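You operate a simulated robot arm through the tools that you are given. There is no shell and no other tool. Be economical: measure what you need, move in short steps, check, and stop when the job is done.

Carry out the task below with a simulated two-armed robot. There is one attempt and no reset: what you move stays moved.

TASK
Pick up the blue pouch with one hand, pass it to the other hand and put it on the top of the grey table. Set down upright: blue pouch.

Only the result counts: the job must be done as asked and must still hold three seconds after the hand-in. Knocking over, shifting, dropping, spilling or breaking anything else fails it.

THE ROBOT
Two 7-joint arms with two-finger parallel grippers on one trunk, on a base that drives. Base frame: it is fixed to the floor where the robot stands at the start and does not move with it; the origin is under the middle of the robot, x ahead of it, y to its left, z up. Units: m, rad, N and s.
The left shoulder is at the start at [0.02, 0.17, 1.178], the right one opposite. With the tool pointing down near the work surface each hand reaches from about 0.2 to 0.68 m from the robot's upright axis, wherever it stands, measured 20 degrees to its own side. Places, roughly: top of the grey table [-0.4, 1.5, 0.7]. Payload 3.8 kg a hand.
The tool frame of a hand sits at the grasp point between the pads (the TCP): z along the fingers, y along the line on which they close. The tips reach 0.03 m beyond it. Largest opening 0.11 m; finger width 0.02, thickness 0.01; the body of the gripper, 0.048 by 0.112 m, starts 0.055 m behind the TCP.
Orientation is that of the tool frame in the base frame, as a unit quaternion [w, x, y, z]. With the fingers straight down and closing along the base's y, the tool's x points along the base's -x, its y along +y and its z along -z.

THE INTERFACE
- The arms move only by the tool drive_tool. It takes "left_series", "right_series" or both (then of equal length, played together; a hand with none holds still); each is text: rows parted by semicolons, each of 7 numbers parted by spaces: the shift along the tool's x, y, z in cm, then the turn, a rotation vector about the tool's x, y, z in rad, then the gripper command, from -1 (shut) to 1 (fully open), values between in proportion. In form: x y z rx ry rz gripper; .... A call has 1 to 8 rows; each row shifts and turns the commanded pose from where the row before left it, along the tool's axes as they then stand. A row lasts 0.2 s, in which the tool goes at most 0.05 m and 0.15 rad; a call with a longer step from one row to the next is refused whole, and so is a gripper value outside its range. Where a pose cannot be reached the arm comes as near as it can. A force on the tool above 40 N (or 10 N above the force at the start of the call, whichever is more), or a blocked arm, ends the call early, and 0.2 s more pass. The fingers move at their own pace (about 0.072 m/s each) and stop on an object; they squeeze with about 30 N. The grip force told is the motor's: it shows also when the fingers shut on nothing. Time passes only in rows, and 0.2 s behind the last, so rows that do not move let the fingers close. It gives the time, the measured TCP pose, the force on the tool (base axes), the opening and the grip force at its end, in the units of the frame above (readings bear some noise), with the torque about the TCP (base axes, N m) and any sound that the robot's microphone picked up, and new pictures: "views" is both (left out), scene, wrist or none (wrist: the cameras of the hands that moved).
- Cameras (640 x 400 px; columns grow to the right, rows downward): "scene" is now at [0.1128, -0.0101, 1.3422]; the picture's right is [-0.10, -1.00, 0.00], its down [-0.46, 0.05, -0.88] and it looks along [0.88, -0.09, -0.47] (base axes); focal length 284 px, centre (320, 200). "left" rides on the left gripper at [0.072, -0.017, -0.103] in its tool frame; the picture's right is [0.23, 0.97, 0.00], its down [-0.76, 0.18, -0.62] and it looks along [-0.61, 0.14, 0.78] (tool axes); focal length 222 px, centre (320, 200). "right" rides on the right gripper at [0.072, 0.017, -0.103] in its tool frame; the picture's right is [-0.23, 0.97, 0.00], its down [-0.76, -0.18, -0.62] and it looks along [-0.61, -0.14, 0.78] (tool axes); focal length 222 px, centre (320, 200). There is no depth. A picture from a camera that has moved, and an enlarged one, comes with that camera's place and axes in the base frame and with its lens.
- raise_lower(by): slides the trunk up (or, below 0, down) by that many m; the arms and the scene camera ride with it, the base frame stays. It gives what a move gives, with no picture.
- base_move(legs): drives the robot by 1 to 6 legs, each [ahead, turn to the left] in m and rad, along the robot's own axes; the way and the turn of a leg run together, so that a leg with both is an arc; at most 1.5 m and 3.142 rad a leg. The arms and the cameras ride along, it lands a little off, and it stops where it bumps. It gives what a move gives, and a new picture of the scene camera.
- turn_head(pan, tilt): turns the head with the scene camera to pan (to the left, within 1.396 rad either way) and tilt (down, from -0.506 to 1.204), counted from straight ahead of the robot. It gives what a move gives, and a new picture of the scene camera.
- close_up(camera, box): a new picture of the part [left, top, right, bottom] of that camera's present view, enlarged. No time passes.
- sign_off(): hands the job in; it is judged then, once.

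Work in short steps. Places have to be worked out from the pictures, the camera data and where the tool is seen: move nearer, look again, correct. Check each grasp and each placing, and mend what went wrong. You have 120 turns and 260 pictures in all, those below and enlarged ones among them. Open the grippers and draw the arms clear of the work before you hand the job in, unless the task says otherwise; then end with one line.

The tools are called after ">>>" by a JSON object that holds its "op" and its "data". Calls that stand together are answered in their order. drive_tool: Moves the arms, as the interface text tells. Its arguments: {"type":"object","properties":{"left_series":{"type":"string"},"right_series":{"type":"string"},"views":{"type":"string","enum":["both","scene","wrist","none"]}},"required":[]} The other tools are called the same way: raise_lower (by) slides the trunk up or down; base_move (legs) drives the base; turn_head (pan, tilt) turns the head that bears the scene camera; close_up (camera, box) takes an enlarged picture of a part of a camera's view; sign_off () hands the job in.

At the start:

```text
time_s: 0.0
left_ee_pos: [0.4291, 0.1336, 1.1908]
left_tool_rot: [0.0, 0.001, 1.0, 0.0]
left_ft_force: [-0.6, 0.3, 0.2]
left_moment: [0.01, -0.01, 0.0]
left_width: 0.1101
left_gripper_force: 0.1
right_ee_pos: [0.526, -0.2317, 1.085]
right_tool_rot: [0.0, 0.0, 1.0, 0.001]
right_ft_force: [0.4, 0.1, 0.1]
right_moment: [0.02, 0.01, -0.01]
right_width: 0.11
right_gripper_force: 0.0
trunk travel left (down, up): [-0.275, 0.295]
robot x, y, heading: [-0.0016, 0.0011, -0.006]
head pan, tilt: [-0.099, 0.485]
```

scene: 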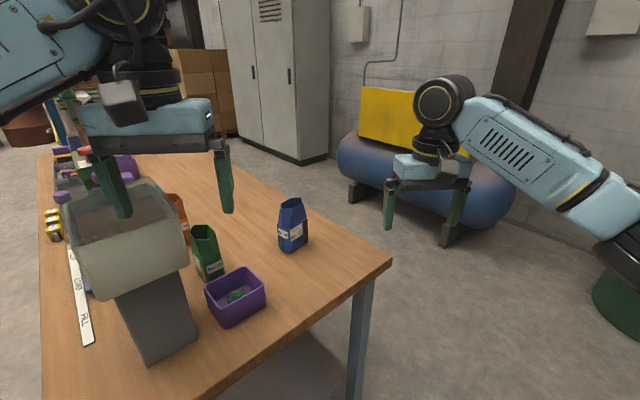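
right: 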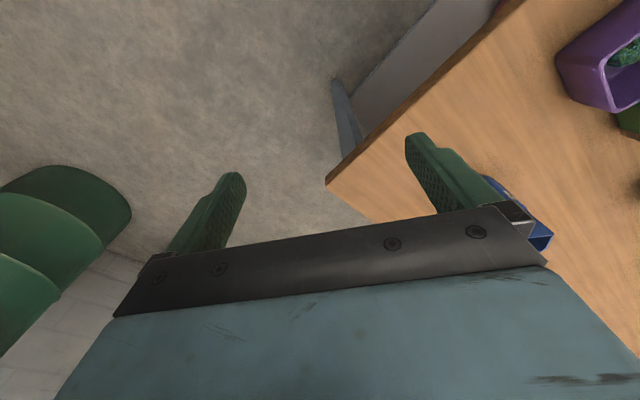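
left: 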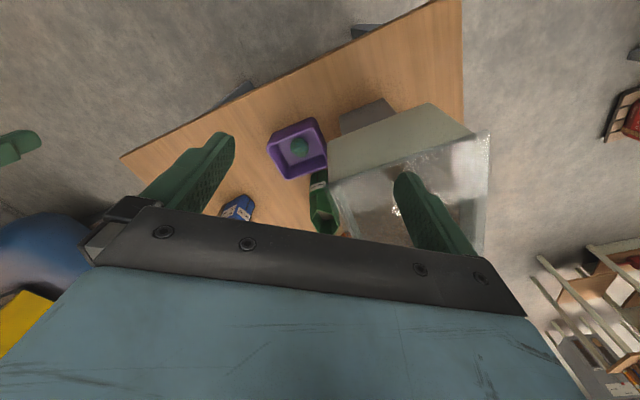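

I zoom in on the pouch to see its shape, and on the left wrist view for triangulation.

>>> {"op": "close_up", "data": {"camera": "scene", "box": [180, 170, 400, 310]}}

>>> {"op": "close_up", "data": {"camera": "left", "box": [180, 100, 380, 240]}}

```text
2.86 times, centred on (290, 240) of scene
camera zoom: at [0.1128, -0.0101, 1.3422], right [-0.1, -1.0, 0.0], down [-0.46, 0.05, -0.88], along [0.88, -0.09, -0.47], focal length 812 px, centre (406, 86)
```

zoom: 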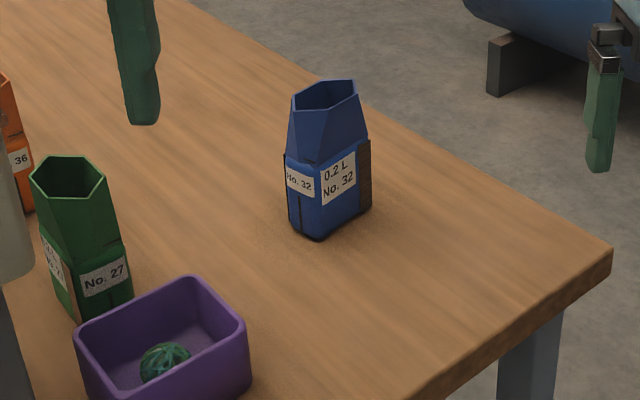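

```text
2.86 times, centred on (280, 170) of left
camera zoom: at [0.3559, 0.1165, 1.294], right [-0.23, 0.97, 0.0], down [0.76, 0.18, 0.62], along [0.61, 0.14, -0.78], focal length 635 px, centre (434, 286)
```

zoom: 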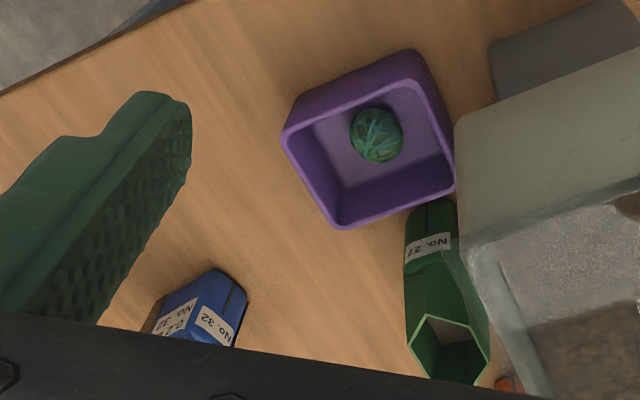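

The pouch stands upright around (0.735, 0.0) on a table at about z 0.88. It is roughly 0.07 x 0.04 m, with its long side pointing 45° right-forward. I plan to grip its ends low with the right hand tilted. The left hand will later take it from above. I first turn the right hand in place.

>>> {"op": "drive_tool", "data": {"right_series": "0 0 0 0 0 -0.15 1;0 0 0 0 0 -0.15 1;0 0 0 0 0 -0.15 1;0 0 0 0 0 -0.15 1;0 0 0 0 0 -0.15 1;0 0 0 0 -0.145 0 1;0 0 0 0 -0.145 0 1;0 0 0 0 -0.145 0 1", "views": "none"}}

>>> {"op": "drive_tool", "data": {"right_series": "0 0 0 0 -0.145 0 1;0 0 0 0 -0.145 0 1;0 0 0 0 -0.145 0 1;0 0 0 0 0 0 1"}}

```text
time_s: 1.8
left_ee_pos: [0.4278, 0.1333, 1.1905]
left_tool_rot: [0.0, -0.001, 1.0, 0.0]
left_ft_force: [0.3, 0.5, -0.1]
left_moment: [0.01, -0.02, 0.0]
left_width: 0.1099
left_gripper_force: 0.1
right_ee_pos: [0.5259, -0.2321, 1.0852]
right_tool_rot: [0.202, -0.358, 0.908, 0.079]
right_ft_force: [-0.1, 0.3, 0.4]
right_moment: [-0.01, 0.03, -0.02]
right_width: 0.1099
right_gripper_force: 0.1
trunk travel left (down, up): [-0.275, 0.295]
robot x, y, heading: [-0.0003, -0.0023, -0.001]
head pan, tilt: [-0.099, 0.485]
```

```text
time_s: 2.8
left_ee_pos: [0.4291, 0.1341, 1.1902]
left_tool_rot: [0.0, 0.001, 1.0, 0.0]
left_ft_force: [-0.1, 0.4, -0.8]
left_moment: [-0.02, -0.01, 0.04]
left_width: 0.11
left_gripper_force: 0.1
right_ee_pos: [0.5257, -0.2319, 1.0854]
right_tool_rot: [0.393, -0.331, 0.844, 0.153]
right_ft_force: [0.1, 0.4, -0.1]
right_moment: [0.0, 0.01, 0.02]
right_width: 0.1099
right_gripper_force: 0.0
trunk travel left (down, up): [-0.275, 0.295]
robot x, y, heading: [0.0034, -0.0026, 0.004]
head pan, tilt: [-0.099, 0.485]
camera scene: at [0.113, -0.0098, 1.3422], right [-0.1, -1.0, 0.0], down [-0.46, 0.05, -0.88], along [0.88, -0.09, -0.47], focal length 284 px, centre (320, 200)
camera right: at [0.4223, -0.3056, 1.0955], right [-0.56, 0.81, 0.17], down [0.13, -0.12, 0.98], along [0.82, 0.57, -0.04], focal length 222 px, centre (320, 200)
```

scene: 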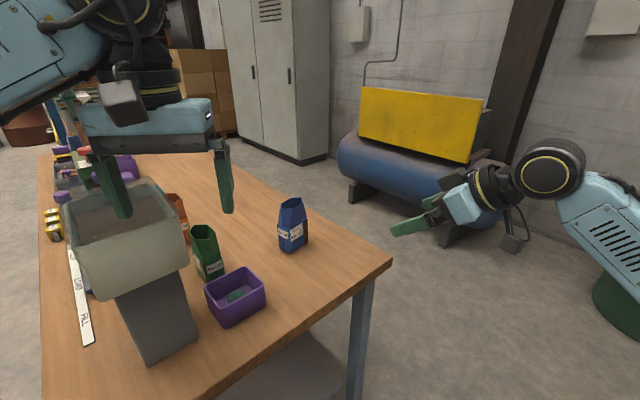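
right: 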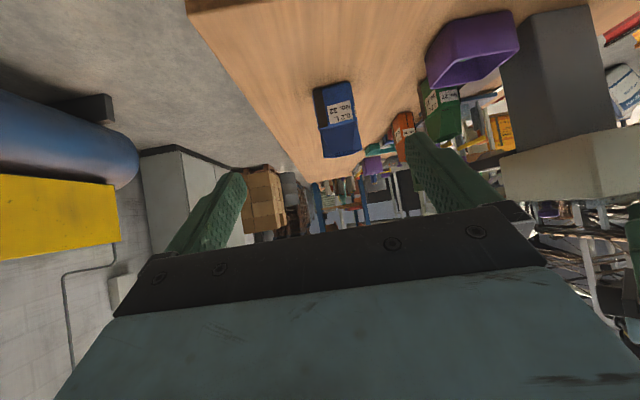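

The right camera now sees the pouch's broad face from the approach direction. I zoom in to triangulate it.

>>> {"op": "close_up", "data": {"camera": "right", "box": [290, 70, 390, 170]}}

>>> {"op": "close_up", "data": {"camera": "scene", "box": [260, 185, 330, 265]}}

```text
4.00 times, centred on (340, 120) of right
camera zoom: at [0.4223, -0.3056, 1.0955], right [-0.56, 0.81, 0.17], down [0.13, -0.12, 0.98], along [0.82, 0.57, -0.04], focal length 888 px, centre (240, 520)
```

zoom: 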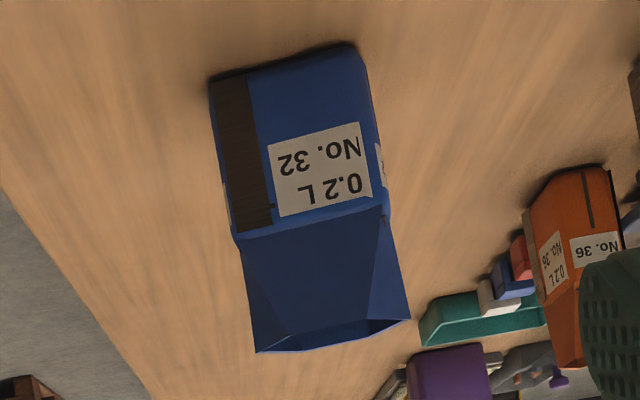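

```text
5.00 times, centred on (295, 225) of scene
camera zoom: at [0.113, -0.0098, 1.3422], right [-0.1, -1.0, 0.0], down [-0.46, 0.05, -0.88], along [0.88, -0.09, -0.47], focal length 1421 px, centre (445, 75)
```

zoom: 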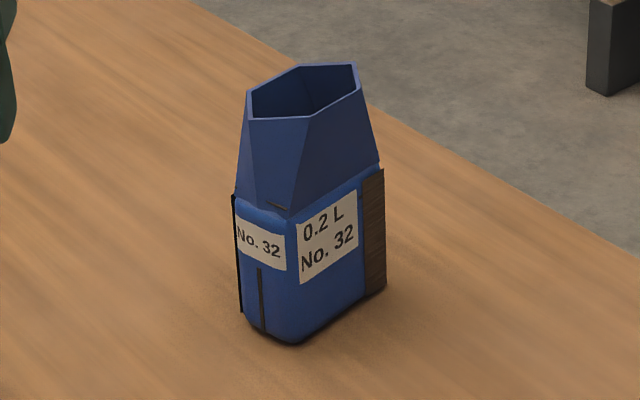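

Triangulation puts the pouch's centre at about (0.754, -0.003), the table at z≈0.863, and the pouch top at about 0.995. I move to a pre-grasp point 12 cm back along the approach.

>>> {"op": "drive_tool", "data": {"right_series": "-1.1 0.29 4.1 0 0 0 1;-1.1 0.29 4.1 0 0 0 1;-1.1 0.29 4.1 0 0 0 1;-1.1 0.29 4.1 0 0 0 1;-1.1 0.29 4.1 0 0 0 1;-1.1 0.29 4.1 0 0 0 1;0 0 0 0.038 0 0.032 1;0 0 0 0 0 0 1"}}

```text
time_s: 4.6
left_ee_pos: [0.4282, 0.1344, 1.1908]
left_tool_rot: [0.0, -0.001, 1.0, -0.001]
left_ft_force: [0.6, 0.5, 0.7]
left_moment: [0.01, 0.01, 0.0]
left_width: 0.1099
left_gripper_force: 0.1
right_ee_pos: [0.6823, -0.0615, 0.9777]
right_tool_rot: [0.396, -0.312, 0.851, 0.145]
right_ft_force: [1.1, 0.3, -0.1]
right_moment: [0.0, 0.02, 0.0]
right_width: 0.1098
right_gripper_force: 0.0
trunk travel left (down, up): [-0.275, 0.295]
robot x, y, heading: [0.0029, 0.0015, -0.003]
head pan, tilt: [-0.099, 0.485]
camera scene: at [0.113, -0.0098, 1.3422], right [-0.1, -1.0, 0.0], down [-0.46, 0.05, -0.88], along [0.88, -0.09, -0.47], focal length 284 px, centre (320, 200)
camera right: at [0.5755, -0.1301, 0.9876], right [-0.52, 0.84, 0.17], down [0.13, -0.13, 0.98], along [0.85, 0.53, -0.04], focal length 222 px, centre (320, 200)
```

scene: 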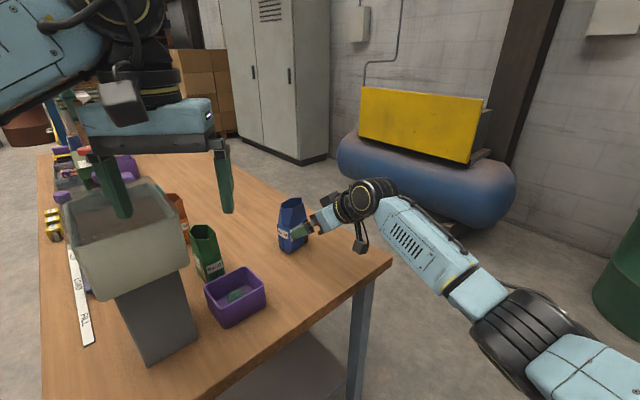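
right: 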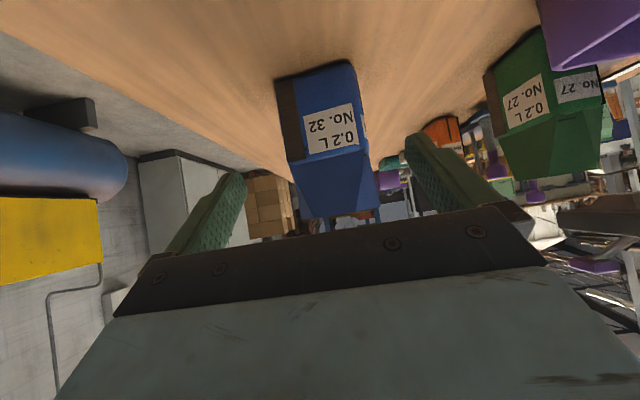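

The alignment is good, with about 3 mm lateral error. I advance along the tool axis with the gripper open, and look before closing.

>>> {"op": "drive_tool", "data": {"right_series": "0 0.3 3 0 0 0 1;0 0 3 0 0 0 1;0 0 3 0 0 0 1;0 0 2.6 0 0 0 1;0 0 0 0 0 0 1"}}

```text
time_s: 5.8
left_ee_pos: [0.4298, 0.1338, 1.191]
left_tool_rot: [0.0, -0.001, 1.0, 0.0]
left_ft_force: [-0.8, -0.1, -0.8]
left_moment: [0.01, -0.04, 0.0]
left_width: 0.1099
left_gripper_force: 0.0
right_ee_pos: [0.7249, -0.0151, 0.9199]
right_tool_rot: [0.396, -0.312, 0.851, 0.144]
right_ft_force: [0.0, 0.6, -0.5]
right_moment: [0.0, -0.03, 0.02]
right_width: 0.1104
right_gripper_force: 0.1
right hand out of reach, approached as far as the arm can: row 3, 4
trunk travel left (down, up): [-0.275, 0.295]
robot x, y, heading: [-0.0003, 0.0007, 0.003]
head pan, tilt: [-0.099, 0.485]
camera scene: at [0.1128, -0.0101, 1.3422], right [-0.1, -1.0, 0.0], down [-0.46, 0.05, -0.88], along [0.88, -0.09, -0.47], focal length 284 px, centre (320, 200)
camera right: at [0.6172, -0.0836, 0.929], right [-0.52, 0.84, 0.17], down [0.12, -0.13, 0.98], along [0.85, 0.53, -0.04], focal length 222 px, centre (320, 200)
```

scene: 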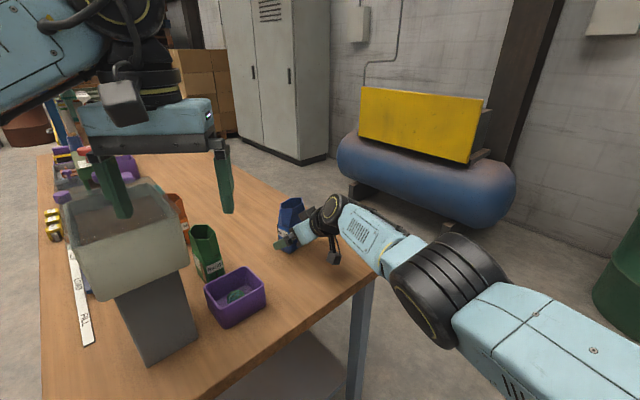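
right: 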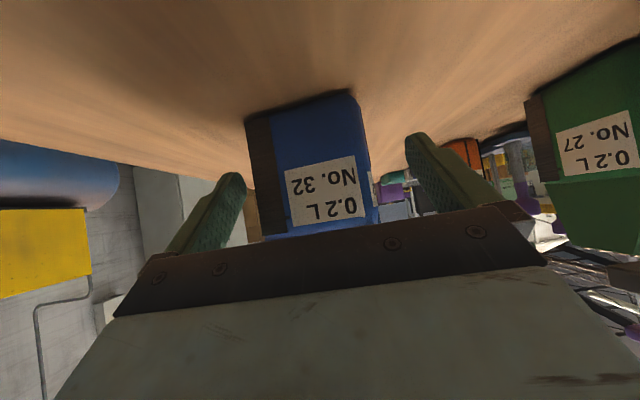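

The arm runs out of reach about 4 cm short. I back the hand out, then look down to see whether the base can move forward a little.

>>> {"op": "drive_tool", "data": {"right_series": "0 0 -3 0 0 0 1;0 0 -4 0 0 0 1;0 0 -4 0 0 0 1;0 0 -4 0 0 0 1;0 0 0 0 0 0 1", "views": "none"}}

>>> {"op": "turn_head", "data": {"pan": 0.0, "tilt": 1.15}}

>>> {"op": "turn_head", "data": {"pan": 0.9, "tilt": 0.6}}

```text
time_s: 7.0
left_ee_pos: [0.429, 0.1343, 1.192]
left_tool_rot: [0.0, 0.0, 1.0, 0.0]
left_ft_force: [0.5, -0.6, 0.5]
left_moment: [0.0, -0.02, 0.01]
left_width: 0.1099
left_gripper_force: 0.0
right_ee_pos: [0.7455, -0.0706, 1.0002]
right_tool_rot: [0.396, -0.312, 0.852, 0.145]
right_ft_force: [-0.1, -0.1, 0.1]
right_moment: [0.03, 0.0, 0.04]
right_width: 0.1102
right_gripper_force: 0.1
right hand out of reach, approached as far as the arm can: row 1, 2, 3, 4
trunk travel left (down, up): [-0.275, 0.295]
robot x, y, heading: [-0.0025, 0.0004, -0.0]
head pan, tilt: [-0.099, 0.485]
```

```text
time_s: 8.0
left_ee_pos: [0.4282, 0.133, 1.1915]
left_tool_rot: [0.0, -0.001, 1.0, 0.0]
left_ft_force: [0.2, -1.0, 0.1]
left_moment: [-0.04, -0.02, -0.03]
left_width: 0.11
left_gripper_force: 0.0
right_ee_pos: [0.7445, -0.0719, 0.9998]
right_tool_rot: [0.395, -0.312, 0.852, 0.144]
right_ft_force: [0.0, -0.3, -0.6]
right_moment: [-0.03, 0.01, 0.0]
right_width: 0.11
right_gripper_force: 0.1
trunk travel left (down, up): [-0.275, 0.295]
robot x, y, heading: [0.0015, 0.0022, 0.001]
head pan, tilt: [0.0, 1.15]
camera scene: at [0.0816, -0.0011, 1.2902], right [0.0, -1.0, 0.0], down [-0.91, 0.0, -0.41], along [0.41, 0.0, -0.91], focal length 284 px, centre (320, 200)
```

scene: 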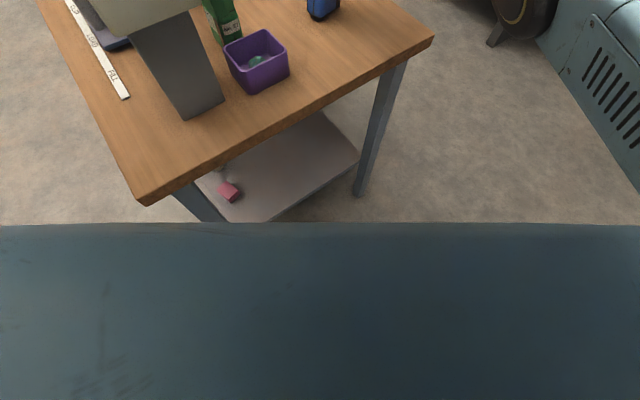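

```text
time_s: 9.2
left_ee_pos: [0.4282, 0.1347, 1.1909]
left_tool_rot: [0.0, 0.0, 1.0, 0.0]
left_ft_force: [-0.3, 0.5, 0.7]
left_moment: [-0.03, 0.0, -0.01]
left_width: 0.1101
left_gripper_force: 0.1
right_ee_pos: [0.7442, -0.0719, 1.0003]
right_tool_rot: [0.395, -0.311, 0.852, 0.145]
right_ft_force: [0.2, 0.3, 0.0]
right_moment: [0.03, 0.02, -0.01]
right_width: 0.1101
right_gripper_force: 0.1
trunk travel left (down, up): [-0.275, 0.295]
robot x, y, heading: [0.0003, 0.0007, -0.002]
head pan, tilt: [0.901, 0.6]
camera scene: at [0.0769, 0.0681, 1.3319], right [0.78, -0.62, 0.0], down [-0.35, -0.44, -0.82], along [0.51, 0.65, -0.57], focal length 284 px, centre (320, 200)
```

scene: 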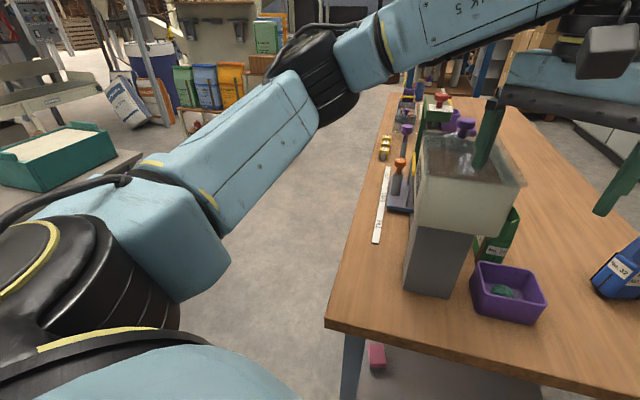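

The hand came back oddly, at (0.745, -0.072, 1.000), so I look before moving further.

>>> {"op": "turn_head", "data": {"pan": -0.1, "tilt": 0.485}}

>>> {"op": "close_up", "data": {"camera": "right", "box": [0, 0, 640, 400]}}

```text
time_s: 10.5
left_ee_pos: [0.4272, 0.1342, 1.1918]
left_tool_rot: [0.0, 0.0, 1.0, 0.0]
left_ft_force: [-0.4, 0.0, -0.3]
left_moment: [0.01, -0.01, 0.02]
left_width: 0.1099
left_gripper_force: 0.1
right_ee_pos: [0.744, -0.0718, 1.0007]
right_tool_rot: [0.395, -0.312, 0.852, 0.145]
right_ft_force: [-0.3, 1.0, 0.0]
right_moment: [0.01, 0.0, 0.01]
right_width: 0.1102
right_gripper_force: 0.0
trunk travel left (down, up): [-0.275, 0.295]
robot x, y, heading: [-0.0023, -0.0013, 0.001]
head pan, tilt: [-0.099, 0.485]
camera scene: at [0.1128, -0.0101, 1.3423], right [-0.1, -1.0, 0.0], down [-0.46, 0.05, -0.88], along [0.88, -0.09, -0.47], focal length 284 px, centre (320, 200)
```

scene: 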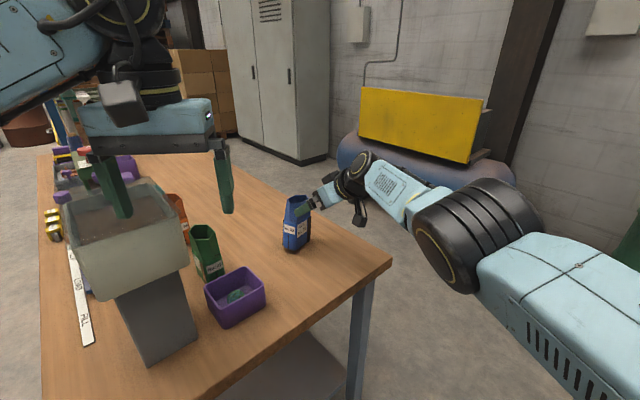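

```text
1.00 times, centred on (320, 200) of right (not enlarged: the box is as wide or as high as the picture)
camera zoom: at [0.6379, -0.1406, 1.0106], right [-0.52, 0.84, 0.17], down [0.13, -0.13, 0.98], along [0.85, 0.53, -0.04], focal length 222 px, centre (320, 200)
```

zoom: 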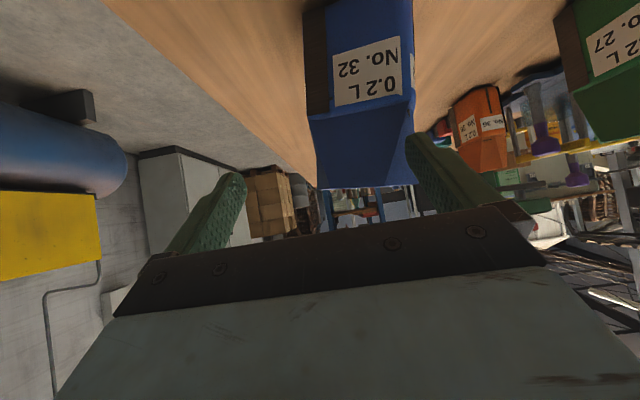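

The pouch is still upright but moved by about 1 cm. I back off in small steps to see how the arm responds.

>>> {"op": "drive_tool", "data": {"right_series": "0 0 -2 0 0 0 1;0 0 -2 0 0 0 1;0 0 0 0 0 0 1", "views": "none"}}

```text
time_s: 11.3
left_ee_pos: [0.427, 0.1342, 1.1915]
left_tool_rot: [0.001, 0.0, 1.0, 0.0]
left_ft_force: [1.5, 0.0, 0.0]
left_moment: [0.02, -0.01, 0.0]
left_width: 0.1099
left_gripper_force: 0.2
right_ee_pos: [0.7482, -0.0885, 1.0247]
right_tool_rot: [0.395, -0.312, 0.852, 0.145]
right_ft_force: [0.3, -0.7, -0.7]
right_moment: [-0.03, 0.0, -0.02]
right_width: 0.1097
right_gripper_force: 0.1
right hand out of reach, approached as far as the arm can: row 1, 2
trunk travel left (down, up): [-0.275, 0.295]
robot x, y, heading: [0.0026, 0.0019, 0.002]
head pan, tilt: [-0.099, 0.485]
```

The arm is sliding along its reach limit. I lift the hand straight up, then pull it back toward the robot.

>>> {"op": "drive_tool", "data": {"right_series": "-2.3 0 -1.9 0 0 0 1;-0.76 1.8 -3.44 0 0 0 1;-0.76 1.8 -3.44 0 0 0 1;-0.76 1.8 -3.44 0 0 0 1;0 0 0 0 0 0 1", "views": "none"}}

```text
time_s: 12.5
left_ee_pos: [0.429, 0.1343, 1.1916]
left_tool_rot: [0.0, 0.0, 1.0, 0.0]
left_ft_force: [-0.4, -0.2, 0.8]
left_moment: [0.06, 0.01, 0.0]
left_width: 0.1101
left_gripper_force: 0.1
right_ee_pos: [0.7433, -0.0807, 1.1432]
right_tool_rot: [0.395, -0.311, 0.852, 0.144]
right_ft_force: [-0.3, 0.6, -0.3]
right_moment: [0.01, 0.01, 0.02]
right_width: 0.1103
right_gripper_force: 0.0
right hand out of reach, approached as far as the arm can: row 2, 3, 4
trunk travel left (down, up): [-0.275, 0.295]
robot x, y, heading: [-0.0012, -0.0012, -0.003]
head pan, tilt: [-0.099, 0.485]
```

The arm still will not retract in x, so I take a look at its configuration.

>>> {"op": "turn_head", "data": {"pan": -0.5, "tilt": 0.4}}

```text
time_s: 13.4
left_ee_pos: [0.4283, 0.1336, 1.1913]
left_tool_rot: [-0.001, 0.0, 1.0, 0.0]
left_ft_force: [0.4, -0.2, -0.6]
left_moment: [0.0, -0.01, 0.0]
left_width: 0.11
left_gripper_force: 0.0
right_ee_pos: [0.7427, -0.0807, 1.1438]
right_tool_rot: [0.396, -0.312, 0.852, 0.145]
right_ft_force: [-0.8, 1.3, -0.1]
right_moment: [0.02, 0.03, 0.02]
right_width: 0.1098
right_gripper_force: 0.1
trunk travel left (down, up): [-0.275, 0.295]
robot x, y, heading: [-0.0017, 0.0011, -0.0]
head pan, tilt: [-0.499, 0.4]
camera scene: at [0.1034, -0.0454, 1.3501], right [-0.48, -0.88, 0.0], down [-0.34, 0.19, -0.92], along [0.81, -0.44, -0.39], focal length 284 px, centre (320, 200)
```

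scene: 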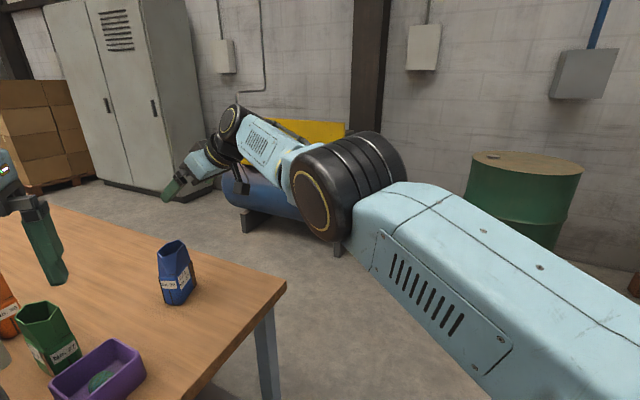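

The arm looks nearly straight. I combine retraction with un-tilting the wrist to free it.

>>> {"op": "drive_tool", "data": {"right_series": "0 0 0 0 0.14 0 1;0 0 0 0 0.14 0 1;2 0 -2 0 0.14 0 1;2 0 -2 0 0.14 0 1;2 0 -2 0 0.14 0 1;0 0 0 0 0 0 1", "views": "scene"}}

```text
time_s: 14.8
left_ee_pos: [0.4283, 0.1346, 1.1906]
left_tool_rot: [0.0, 0.0, 1.0, -0.001]
left_ft_force: [0.1, 0.2, 0.1]
left_moment: [-0.02, 0.0, -0.01]
left_width: 0.1099
left_gripper_force: 0.1
right_ee_pos: [0.6389, -0.1373, 1.1598]
right_tool_rot: [0.079, -0.342, 0.936, 0.028]
right_ft_force: [-0.1, 0.6, -0.3]
right_moment: [-0.03, 0.0, 0.0]
right_width: 0.1101
right_gripper_force: 0.2
right hand out of reach, approached as far as the arm can: row 1, 2, 5
trunk travel left (down, up): [-0.275, 0.295]
robot x, y, heading: [-0.0013, 0.0032, 0.004]
head pan, tilt: [-0.499, 0.4]
camera scene: at [0.1033, -0.0451, 1.3501], right [-0.48, -0.88, 0.0], down [-0.34, 0.19, -0.92], along [0.81, -0.44, -0.39], focal length 284 px, centre (320, 200)
```

scene: 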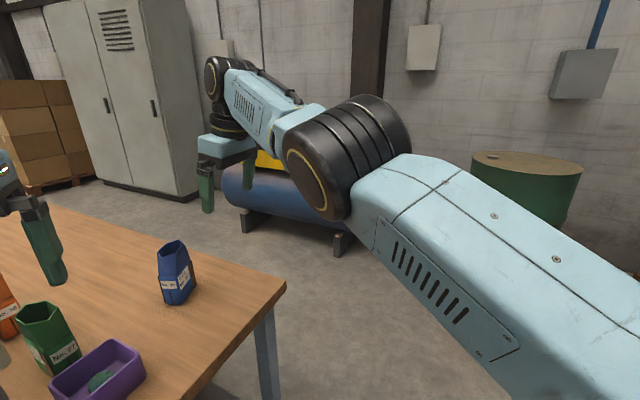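

It is free now. I keep pulling back toward the robot.

>>> {"op": "drive_tool", "data": {"right_series": "3.5 0.4 0 0 0 0 1;3.5 0.4 0 0 0 0 1;3.5 0.4 0 0 0 0 1;3.5 0.4 0 0 0 0 1;0 0 0 0 0 0 1", "views": "scene"}}

```text
time_s: 16.0
left_ee_pos: [0.4294, 0.1348, 1.1907]
left_tool_rot: [0.0, 0.0, 1.0, 0.0]
left_ft_force: [0.4, -0.6, 0.2]
left_moment: [0.02, 0.03, -0.02]
left_width: 0.1102
left_gripper_force: 0.1
right_ee_pos: [0.6395, -0.2083, 1.1685]
right_tool_rot: [0.08, -0.341, 0.936, 0.029]
right_ft_force: [-0.4, -0.1, 0.1]
right_moment: [0.01, 0.02, 0.02]
right_width: 0.11
right_gripper_force: 0.1
right hand out of reach, approached as far as the arm can: row 1, 2, 3, 4
trunk travel left (down, up): [-0.275, 0.295]
robot x, y, heading: [0.0009, -0.0003, -0.003]
head pan, tilt: [-0.499, 0.4]
camera scene: at [0.1034, -0.0452, 1.3501], right [-0.48, -0.88, 0.0], down [-0.34, 0.19, -0.92], along [0.81, -0.44, -0.39], focal length 284 px, centre (320, 200)
```

scene: 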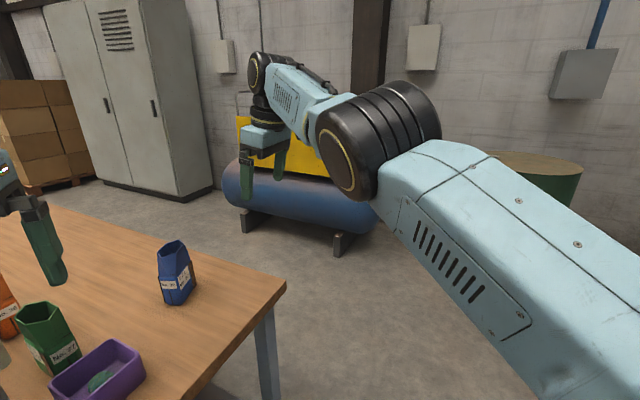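

The arm still slides at the same extension. I restore the original wrist yaw while asking for a retraction.

>>> {"op": "drive_tool", "data": {"right_series": "0 0 0 0 0.15 0 1;0 0 0 0 0 0.15 1;0 0 0 0 0 0.15 1;0 0 0 0 0 0.15 1;0 0 0 0 0 0.15 1;2 0 0 0 0 0.1 1;3 0 0 0 0 0 1;3 0 0 0 0 0 1", "views": "scene"}}

```text
time_s: 17.8
left_ee_pos: [0.4285, 0.1334, 1.1919]
left_tool_rot: [0.0, 0.0, 1.0, -0.001]
left_ft_force: [0.0, -0.5, 0.1]
left_moment: [0.0, -0.03, 0.03]
left_width: 0.1097
left_gripper_force: 0.1
right_ee_pos: [0.5468, -0.2148, 1.1626]
right_tool_rot: [0.027, 0.0, 0.999, 0.022]
right_ft_force: [0.1, -0.6, 1.2]
right_moment: [-0.01, -0.01, -0.05]
right_width: 0.1102
right_gripper_force: 0.1
right hand out of reach, approached as far as the arm can: row 1, 6
trunk travel left (down, up): [-0.275, 0.295]
robot x, y, heading: [0.0027, -0.0002, 0.0]
head pan, tilt: [-0.499, 0.4]
camera scene: at [0.1025, -0.0461, 1.3502], right [-0.48, -0.88, 0.0], down [-0.34, 0.19, -0.92], along [0.81, -0.44, -0.39], focal length 284 px, centre (320, 200)
```

scene: 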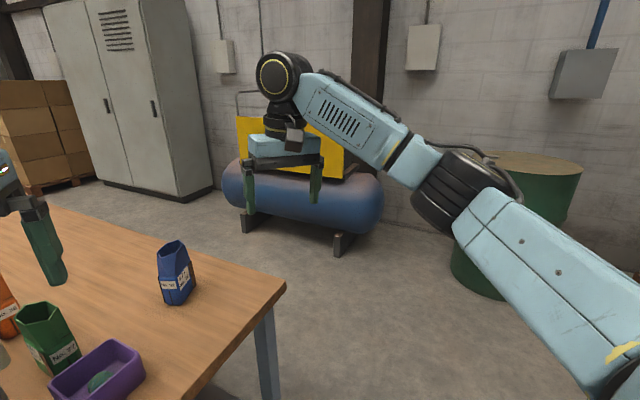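

The elbow is bent again. I tuck both hands in a bit, then back up and go round to face the table's short edge squarely.

>>> {"op": "drive_tool", "data": {"right_series": "3 0 0 0 0 0 1;3 0 0 0 0 0 1;3 0 0 0 0 0 1;0 0 0 0 0 0 1", "left_series": "0 0 -3 0 0 0 1;0 0 -3 0 0 0 1;2 0 0 0 0 0 1;0 0 0 0 0 0 1", "views": "none"}}

>>> {"op": "base_move", "data": {"legs": [[-0.15, 0], [0, -0.714], [0.595, 0]]}}

```text
time_s: 18.8
left_ee_pos: [0.4082, 0.1348, 1.2507]
left_tool_rot: [-0.001, -0.001, 1.0, 0.0]
left_ft_force: [0.4, -0.1, 0.0]
left_moment: [-0.03, 0.0, 0.0]
left_width: 0.1101
left_gripper_force: 0.1
right_ee_pos: [0.4552, -0.2157, 1.1563]
right_tool_rot: [0.027, 0.001, 0.999, 0.021]
right_ft_force: [-0.2, -0.3, -0.5]
right_moment: [-0.01, 0.02, -0.01]
right_width: 0.1098
right_gripper_force: 0.1
trunk travel left (down, up): [-0.275, 0.295]
robot x, y, heading: [-0.0022, 0.0006, -0.003]
head pan, tilt: [-0.499, 0.4]
```

```text
time_s: 25.0
left_ee_pos: [0.702, -0.5485, 1.2501]
left_tool_rot: [0.0, 0.345, 0.939, 0.0]
left_ft_force: [0.1, 0.0, 0.1]
left_moment: [0.0, 0.01, 0.0]
left_width: 0.1098
left_gripper_force: 0.0
right_ee_pos: [0.5122, -0.8459, 1.1569]
right_tool_rot: [0.034, 0.345, 0.938, 0.011]
right_ft_force: [0.4, -0.4, -0.1]
right_moment: [0.02, 0.05, 0.03]
right_width: 0.1099
right_gripper_force: 0.1
trunk travel left (down, up): [-0.275, 0.295]
robot x, y, heading: [0.3028, -0.3852, -0.709]
head pan, tilt: [-0.499, 0.4]
camera scene: at [0.3546, -0.4874, 1.3501], right [-0.93, -0.36, 0.0], down [-0.14, 0.36, -0.92], along [0.33, -0.86, -0.39], focal length 284 px, centre (320, 200)
```

scene: 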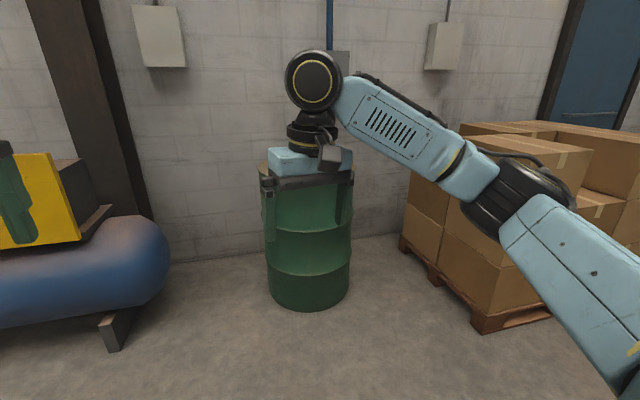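

Good. Now I turn left to heading about 0.70 and look down at the pouch.

>>> {"op": "base_move", "data": {"legs": [[0, 1.409]]}}

>>> {"op": "turn_head", "data": {"pan": 0.0, "tilt": 0.75}}

```text
time_s: 28.9
left_ee_pos: [0.5202, -0.0141, 1.2508]
left_tool_rot: [-0.001, -0.354, 0.935, 0.0]
left_ft_force: [-0.4, 0.1, -0.8]
left_moment: [0.02, 0.0, 0.01]
left_width: 0.11
left_gripper_force: 0.0
right_ee_pos: [0.7876, -0.245, 1.158]
right_tool_rot: [0.019, -0.354, 0.935, 0.03]
right_ft_force: [0.7, -0.3, -0.5]
right_moment: [-0.01, 0.01, 0.01]
right_width: 0.1101
right_gripper_force: 0.1
trunk travel left (down, up): [-0.275, 0.295]
robot x, y, heading: [0.3054, -0.3857, 0.724]
head pan, tilt: [-0.499, 0.4]
camera scene: at [0.4111, -0.3523, 1.3501], right [0.22, -0.97, 0.0], down [-0.38, -0.09, -0.92], along [0.9, 0.2, -0.39], focal length 284 px, centre (320, 200)
```

scene: 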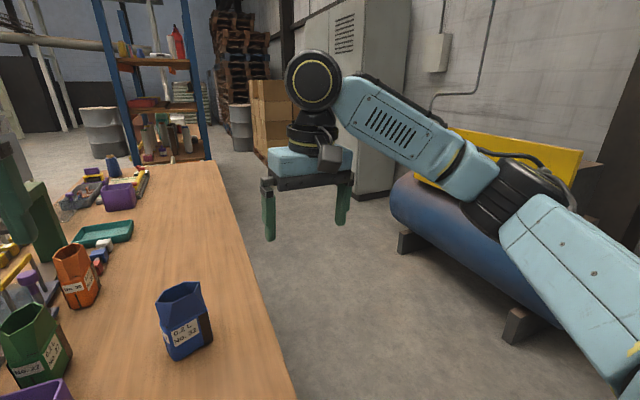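

```text
time_s: 29.8
left_ee_pos: [0.52, -0.0156, 1.2504]
left_tool_rot: [-0.001, -0.354, 0.935, -0.001]
left_ft_force: [0.3, 0.4, 0.1]
left_moment: [-0.01, -0.01, -0.03]
left_width: 0.1098
left_gripper_force: 0.1
right_ee_pos: [0.7883, -0.2476, 1.1562]
right_tool_rot: [0.019, -0.354, 0.935, 0.03]
right_ft_force: [0.1, 0.6, -0.9]
right_moment: [0.01, 0.0, -0.01]
right_width: 0.1099
right_gripper_force: 0.2
trunk travel left (down, up): [-0.275, 0.295]
robot x, y, heading: [0.304, -0.3841, 0.72]
head pan, tilt: [0.0, 0.75]
camera scene: at [0.3831, -0.3182, 1.3191], right [0.66, -0.75, 0.0], down [-0.51, -0.45, -0.73], along [0.55, 0.48, -0.68], focal length 284 px, centre (320, 200)
```

scene: 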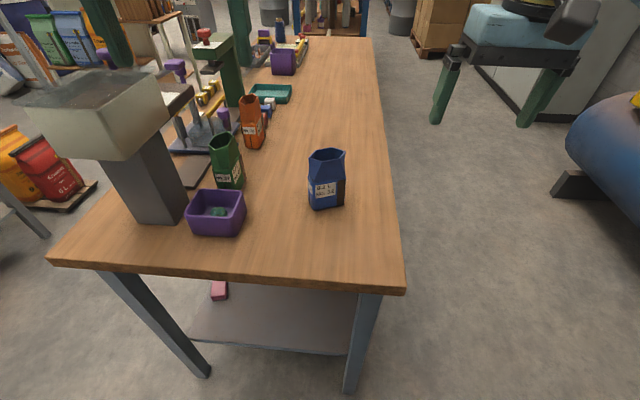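

The robot now faces the table edge squarely with the pouch straight ahead. I zoom to locate it.

>>> {"op": "close_up", "data": {"camera": "scene", "box": [285, 130, 385, 220]}}

```text
4.44 times, centred on (335, 175) of scene
camera zoom: at [0.3831, -0.3182, 1.3191], right [0.66, -0.75, 0.0], down [-0.51, -0.45, -0.73], along [0.55, 0.48, -0.68], focal length 1263 px, centre (253, 311)
```

zoom: 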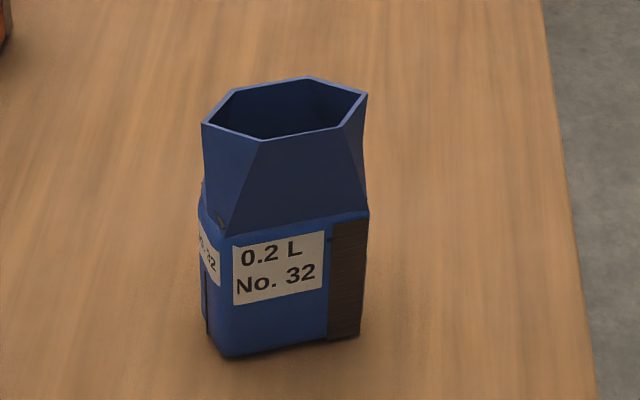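

The pouch's centre is now about (0.758, -0.0125), with its broad-face normal at 52°. That is about 0.59 m ahead of the robot, inside reach. I yaw and tilt the right hand to match.

>>> {"op": "drive_tool", "data": {"right_series": "0 0 0 0.043 0 -0.095 1;0 0 0 0 0 -0.095 1;0 0 0 0 -0.14 0 1;0 0 0 0 -0.14 0 1;0 0 0 0 -0.14 0 1;0 0 0 0 -0.14 0 1;0 0 0 0 -0.14 0 1;0 0 0 0 -0.14 0 1", "views": "none"}}

```text
time_s: 31.6
left_ee_pos: [0.5202, -0.0156, 1.2498]
left_tool_rot: [0.0, -0.354, 0.935, 0.001]
left_ft_force: [-0.2, 0.5, -0.3]
left_moment: [-0.04, 0.0, 0.01]
left_width: 0.1099
left_gripper_force: 0.1
right_ee_pos: [0.79, -0.2467, 1.1578]
right_tool_rot: [0.393, -0.399, 0.807, 0.188]
right_ft_force: [-0.2, 0.5, -0.8]
right_moment: [0.05, 0.0, -0.02]
right_width: 0.1101
right_gripper_force: 0.0
trunk travel left (down, up): [-0.275, 0.295]
robot x, y, heading: [0.3088, -0.3887, 0.723]
head pan, tilt: [0.0, 0.75]
```

I move to the pre-grasp point, 13 cm back along the tool axis.

>>> {"op": "drive_tool", "data": {"right_series": "1.65 2.85 2.67 0 0 0 1;1.65 2.85 2.67 0 0 0 1;1.65 2.85 2.67 0 0 0 1;1.65 2.85 2.67 0 0 0 1;1.65 2.85 2.67 0 0 0 1;1.65 2.85 2.67 0 0 0 1;0 0 0 0 0 0 1"}}

```text
time_s: 33.2
left_ee_pos: [0.5198, -0.0156, 1.2495]
left_tool_rot: [0.0, -0.354, 0.935, 0.001]
left_ft_force: [-0.1, 0.4, 0.1]
left_moment: [0.01, -0.01, -0.03]
left_width: 0.11
left_gripper_force: 0.0
right_ee_pos: [0.6919, -0.0921, 0.9775]
right_tool_rot: [0.391, -0.398, 0.809, 0.186]
right_ft_force: [0.6, 0.4, 0.1]
right_moment: [0.02, 0.03, -0.01]
right_width: 0.1102
right_gripper_force: 0.1
trunk travel left (down, up): [-0.275, 0.295]
robot x, y, heading: [0.3044, -0.3862, 0.72]
head pan, tilt: [0.0, 0.75]
camera scene: at [0.3833, -0.3185, 1.3191], right [0.66, -0.75, 0.0], down [-0.51, -0.45, -0.73], along [0.55, 0.48, -0.68], focal length 284 px, centre (320, 200)
camera right: at [0.6014, -0.1822, 0.9842], right [-0.68, 0.71, 0.17], down [0.13, -0.11, 0.99], along [0.72, 0.7, -0.01], focal length 222 px, centre (320, 200)
```

scene: 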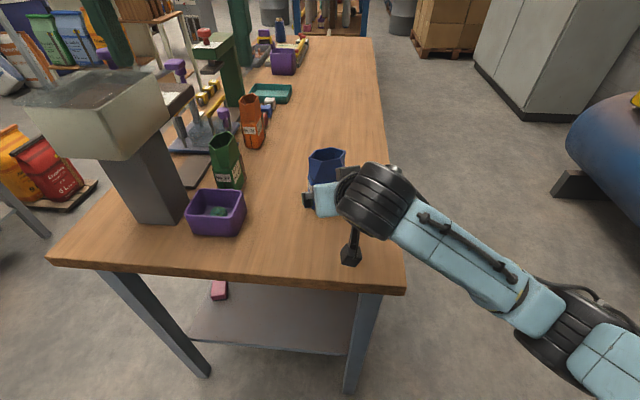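
right: 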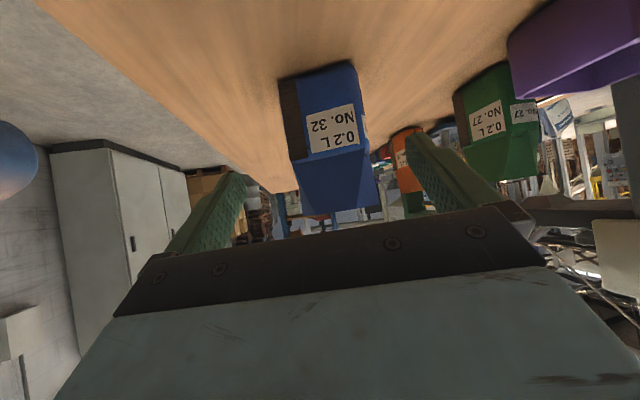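

Well centred. I advance 12.5 cm along the approach with the gripper open.

>>> {"op": "drive_tool", "data": {"right_series": "0 0 3 0 0 0 1;0 0 3 0 0 0 1;0 0 3 0 0 0 1;0 0 3.5 0 0 0 1;0 0 0 0 0 0 1"}}

```text
time_s: 34.4
left_ee_pos: [0.5201, -0.0155, 1.2502]
left_tool_rot: [0.0, -0.355, 0.935, 0.0]
left_ft_force: [0.0, -0.1, 0.3]
left_moment: [-0.01, 0.01, 0.01]
left_width: 0.11
left_gripper_force: 0.0
right_ee_pos: [0.7522, -0.0145, 0.9012]
right_tool_rot: [0.392, -0.398, 0.808, 0.186]
right_ft_force: [-0.3, 0.9, 0.1]
right_moment: [0.01, -0.02, 0.03]
right_width: 0.1099
right_gripper_force: 0.1
trunk travel left (down, up): [-0.275, 0.295]
robot x, y, heading: [0.3023, -0.3866, 0.721]
head pan, tilt: [0.0, 0.75]
camera scene: at [0.383, -0.3185, 1.3191], right [0.66, -0.75, 0.0], down [-0.51, -0.45, -0.73], along [0.55, 0.48, -0.68], focal length 284 px, centre (320, 200)
camera right: at [0.6615, -0.1043, 0.9074], right [-0.68, 0.71, 0.17], down [0.13, -0.11, 0.99], along [0.72, 0.7, -0.01], focal length 222 px, centre (320, 200)
```

scene: 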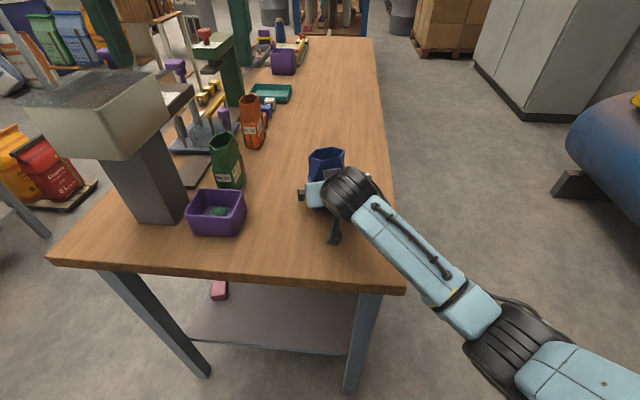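
right: 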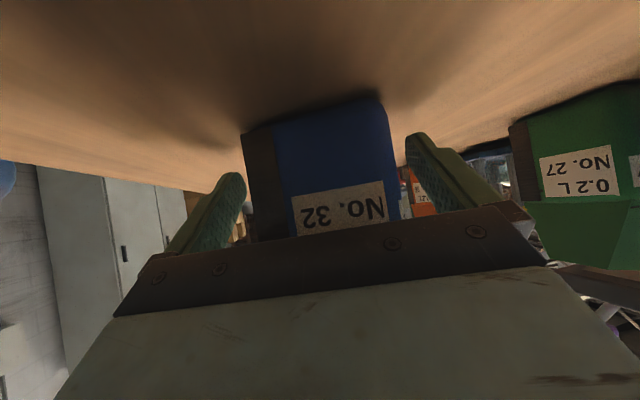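

The pouch lies between the fingers with the TCP at its centre. I close the gripper.

>>> {"op": "drive_tool", "data": {"right_series": "0 0 0 0 0 0 0.4;0 0 0 0 0 0 0;0 0 0 0 0 0 -1;0 0 0 0 0 0 -1;0 0 0 0 0 0 -1;0 0 0 0 0 0 -1"}}

```text
time_s: 35.8
left_ee_pos: [0.5204, -0.0163, 1.2503]
left_tool_rot: [0.0, -0.354, 0.935, 0.0]
left_ft_force: [0.4, -0.6, -0.5]
left_moment: [-0.01, 0.01, 0.03]
left_width: 0.1101
left_gripper_force: 0.1
right_ee_pos: [0.7523, -0.0147, 0.8997]
right_tool_rot: [0.392, -0.399, 0.808, 0.187]
right_ft_force: [-0.3, 0.0, 0.7]
right_moment: [0.0, 0.0, 0.03]
right_width: 0.0793
right_gripper_force: 29.8
trunk travel left (down, up): [-0.275, 0.295]
robot x, y, heading: [0.3019, -0.3814, 0.721]
head pan, tilt: [0.0, 0.75]
camera scene: at [0.383, -0.3182, 1.319], right [0.66, -0.75, 0.0], down [-0.51, -0.45, -0.73], along [0.55, 0.48, -0.68], focal length 284 px, centre (320, 200)
camera right: at [0.6614, -0.1043, 0.9076], right [-0.68, 0.71, 0.17], down [0.13, -0.11, 0.99], along [0.72, 0.7, -0.01], focal length 222 px, centre (320, 200)
```

scene: 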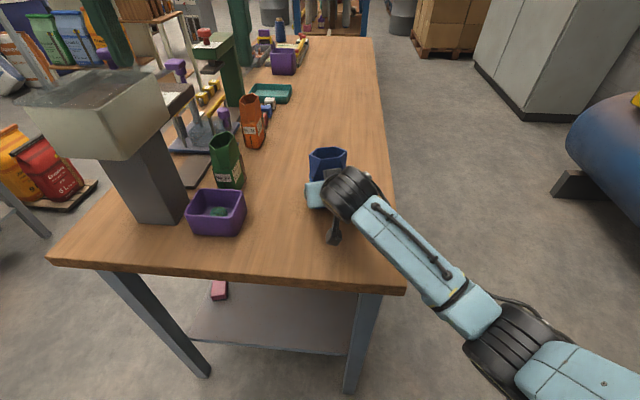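
right: 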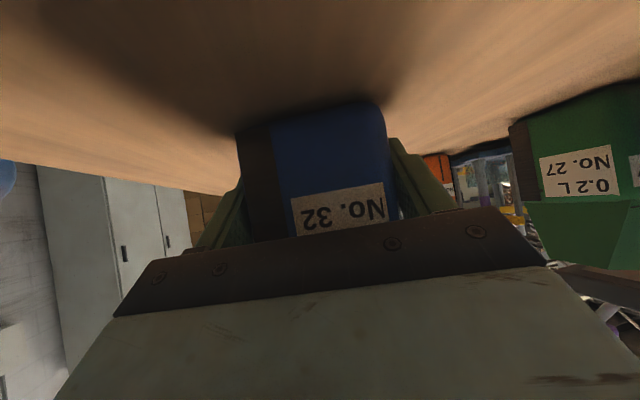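

Gripped at 0.079 m width with 30 N. I lift straight up.

>>> {"op": "drive_tool", "data": {"right_series": "-1.57 0 -1.24 0 0 0 -1;-2.35 0 -1.86 0 0 0 -1;-2.35 0 -1.86 0 0 0 -1;-2.35 0 -1.86 0 0 0 -1;-2.35 0 -1.86 0 0 0 -1;0 0 0 0 0 0 -1"}}

```text
time_s: 37.2
left_ee_pos: [0.5208, -0.0139, 1.2495]
left_tool_rot: [0.0, -0.354, 0.935, 0.0]
left_ft_force: [-0.9, 0.8, -0.8]
left_moment: [0.04, 0.03, 0.0]
left_width: 0.1102
left_gripper_force: 0.0
right_ee_pos: [0.7534, -0.0142, 1.0402]
right_tool_rot: [0.391, -0.399, 0.808, 0.187]
right_ft_force: [1.2, 0.3, 0.3]
right_moment: [0.02, 0.0, 0.01]
right_width: 0.079
right_gripper_force: 29.6
trunk travel left (down, up): [-0.275, 0.295]
robot x, y, heading: [0.301, -0.3844, 0.725]
head pan, tilt: [0.0, 0.75]
camera scene: at [0.3832, -0.3182, 1.319], right [0.66, -0.75, 0.0], down [-0.51, -0.45, -0.73], along [0.55, 0.48, -0.68], focal length 284 px, centre (320, 200)
camera right: at [0.6627, -0.1041, 1.0478], right [-0.68, 0.71, 0.17], down [0.13, -0.11, 0.99], along [0.72, 0.7, -0.01], focal length 222 px, centre (320, 200)
```

scene: 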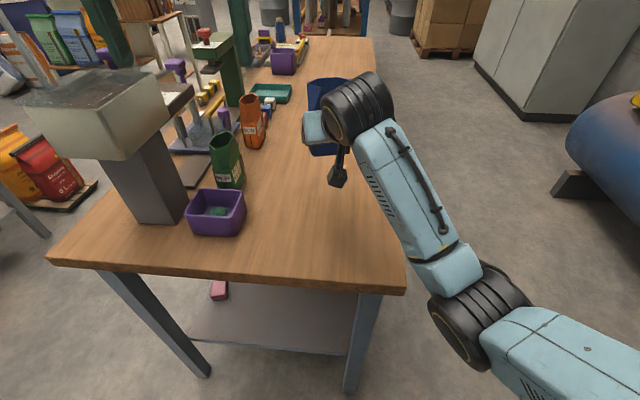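
right: 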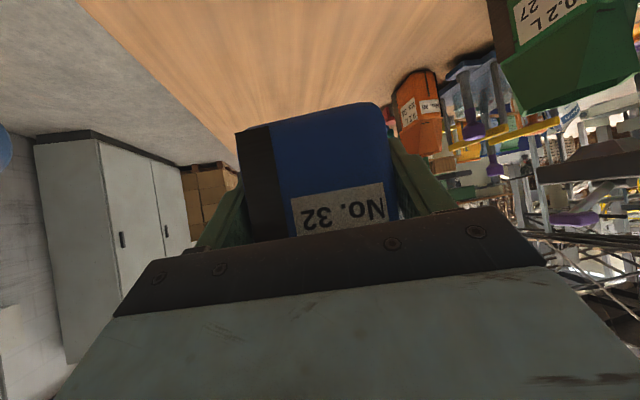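

The pouch is held securely. I back the robot away from the table for room to do the handover.

>>> {"op": "base_move", "data": {"legs": [[-0.35, 0]]}}

```text
time_s: 39.5
left_ee_pos: [0.253, -0.2509, 1.2503]
left_tool_rot: [0.0, -0.352, 0.936, 0.0]
left_ft_force: [-0.7, -0.3, 1.1]
left_moment: [0.04, -0.03, -0.03]
left_width: 0.1098
left_gripper_force: 0.0
right_ee_pos: [0.4862, -0.252, 1.0398]
right_tool_rot: [0.392, -0.397, 0.809, 0.186]
right_ft_force: [0.4, 0.2, -1.0]
right_moment: [-0.01, 0.0, -0.02]
right_width: 0.0791
right_gripper_force: 29.8
trunk travel left (down, up): [-0.275, 0.295]
robot x, y, heading: [0.0372, -0.6215, 0.722]
head pan, tilt: [0.0, 0.75]
camera scene: at [0.1152, -0.5543, 1.3191], right [0.66, -0.75, 0.0], down [-0.51, -0.45, -0.73], along [0.55, 0.48, -0.68], focal length 284 px, centre (320, 200)
```

scene: 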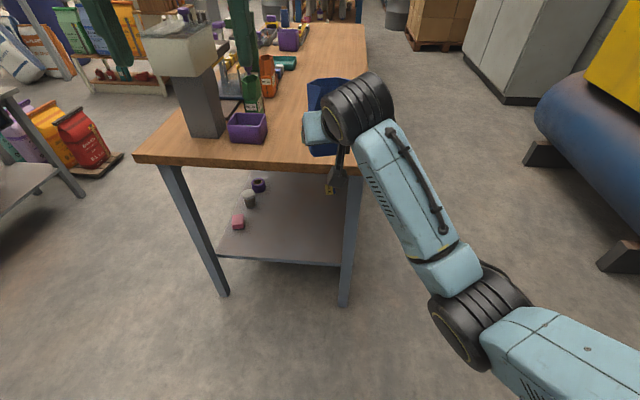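

To keep both arms in comfortable reach for the handover, I pull the right hand back 13 cm and down 8 cm. The pouch stays level.

>>> {"op": "drive_tool", "data": {"right_series": "2.84 0.49 -1.0 0 0 0 -1;2.84 0.49 -1.0 0 0 0 -1;2.84 0.49 -1.0 0 0 0 -1;2.84 0.49 -1.0 0 0 0 -1;2.84 0.49 -1.0 0 0 0 -1;0 0 0 0 0 0 -1", "left_series": "0 0 0 0 0 -0.1 1;0 0 0 0 0 -0.09 1;0 0 0 0 0.085 0 1;0 0 0 0 0.085 0 1;0 0 0 0 0 0 1;0 0 0 0 0 0 1"}}

```text
time_s: 40.9
left_ee_pos: [0.2542, -0.2515, 1.2484]
left_tool_rot: [-0.076, -0.439, 0.895, -0.038]
left_ft_force: [-0.9, -0.5, -0.3]
left_moment: [0.0, -0.02, 0.01]
left_width: 0.1101
left_gripper_force: 0.0
right_ee_pos: [0.3914, -0.3376, 0.9601]
right_tool_rot: [0.391, -0.398, 0.809, 0.187]
right_ft_force: [-0.2, -0.6, -1.2]
right_moment: [0.01, 0.02, -0.02]
right_width: 0.0791
right_gripper_force: 30.2
trunk travel left (down, up): [-0.275, 0.295]
robot x, y, heading: [0.0372, -0.6241, 0.718]
head pan, tilt: [0.0, 0.75]
camera scene: at [0.116, -0.5536, 1.319], right [0.66, -0.75, 0.0], down [-0.51, -0.45, -0.73], along [0.55, 0.48, -0.68], focal length 284 px, centre (320, 200)
camera right: at [0.2992, -0.4274, 0.9666], right [-0.68, 0.71, 0.17], down [0.13, -0.11, 0.99], along [0.72, 0.69, -0.01], focal length 222 px, centre (320, 200)
camera left: at [0.2347, -0.3052, 1.3636], right [-0.91, 0.42, 0.04], down [0.38, 0.79, 0.48], along [0.17, 0.45, -0.87], focal length 222 px, centre (320, 200)
```

scene: 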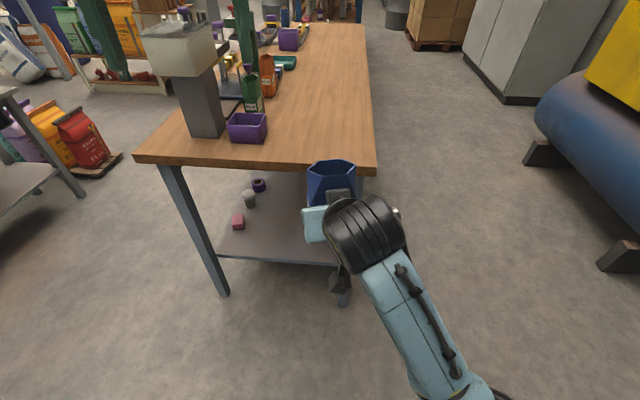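
right: 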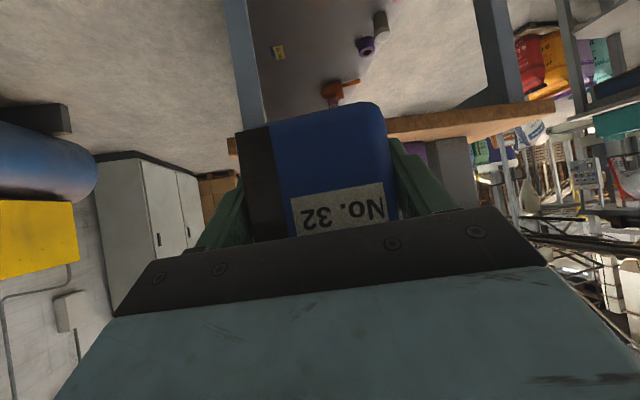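
left: 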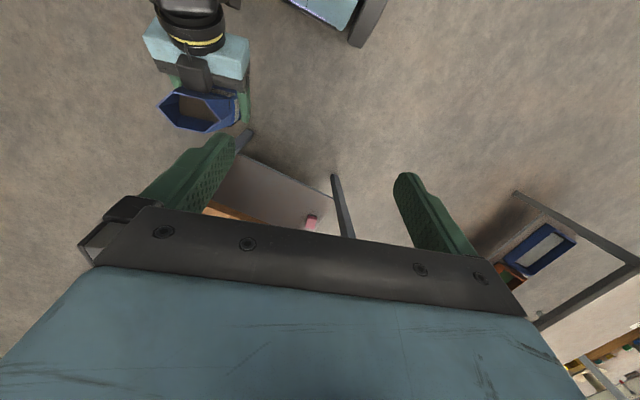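

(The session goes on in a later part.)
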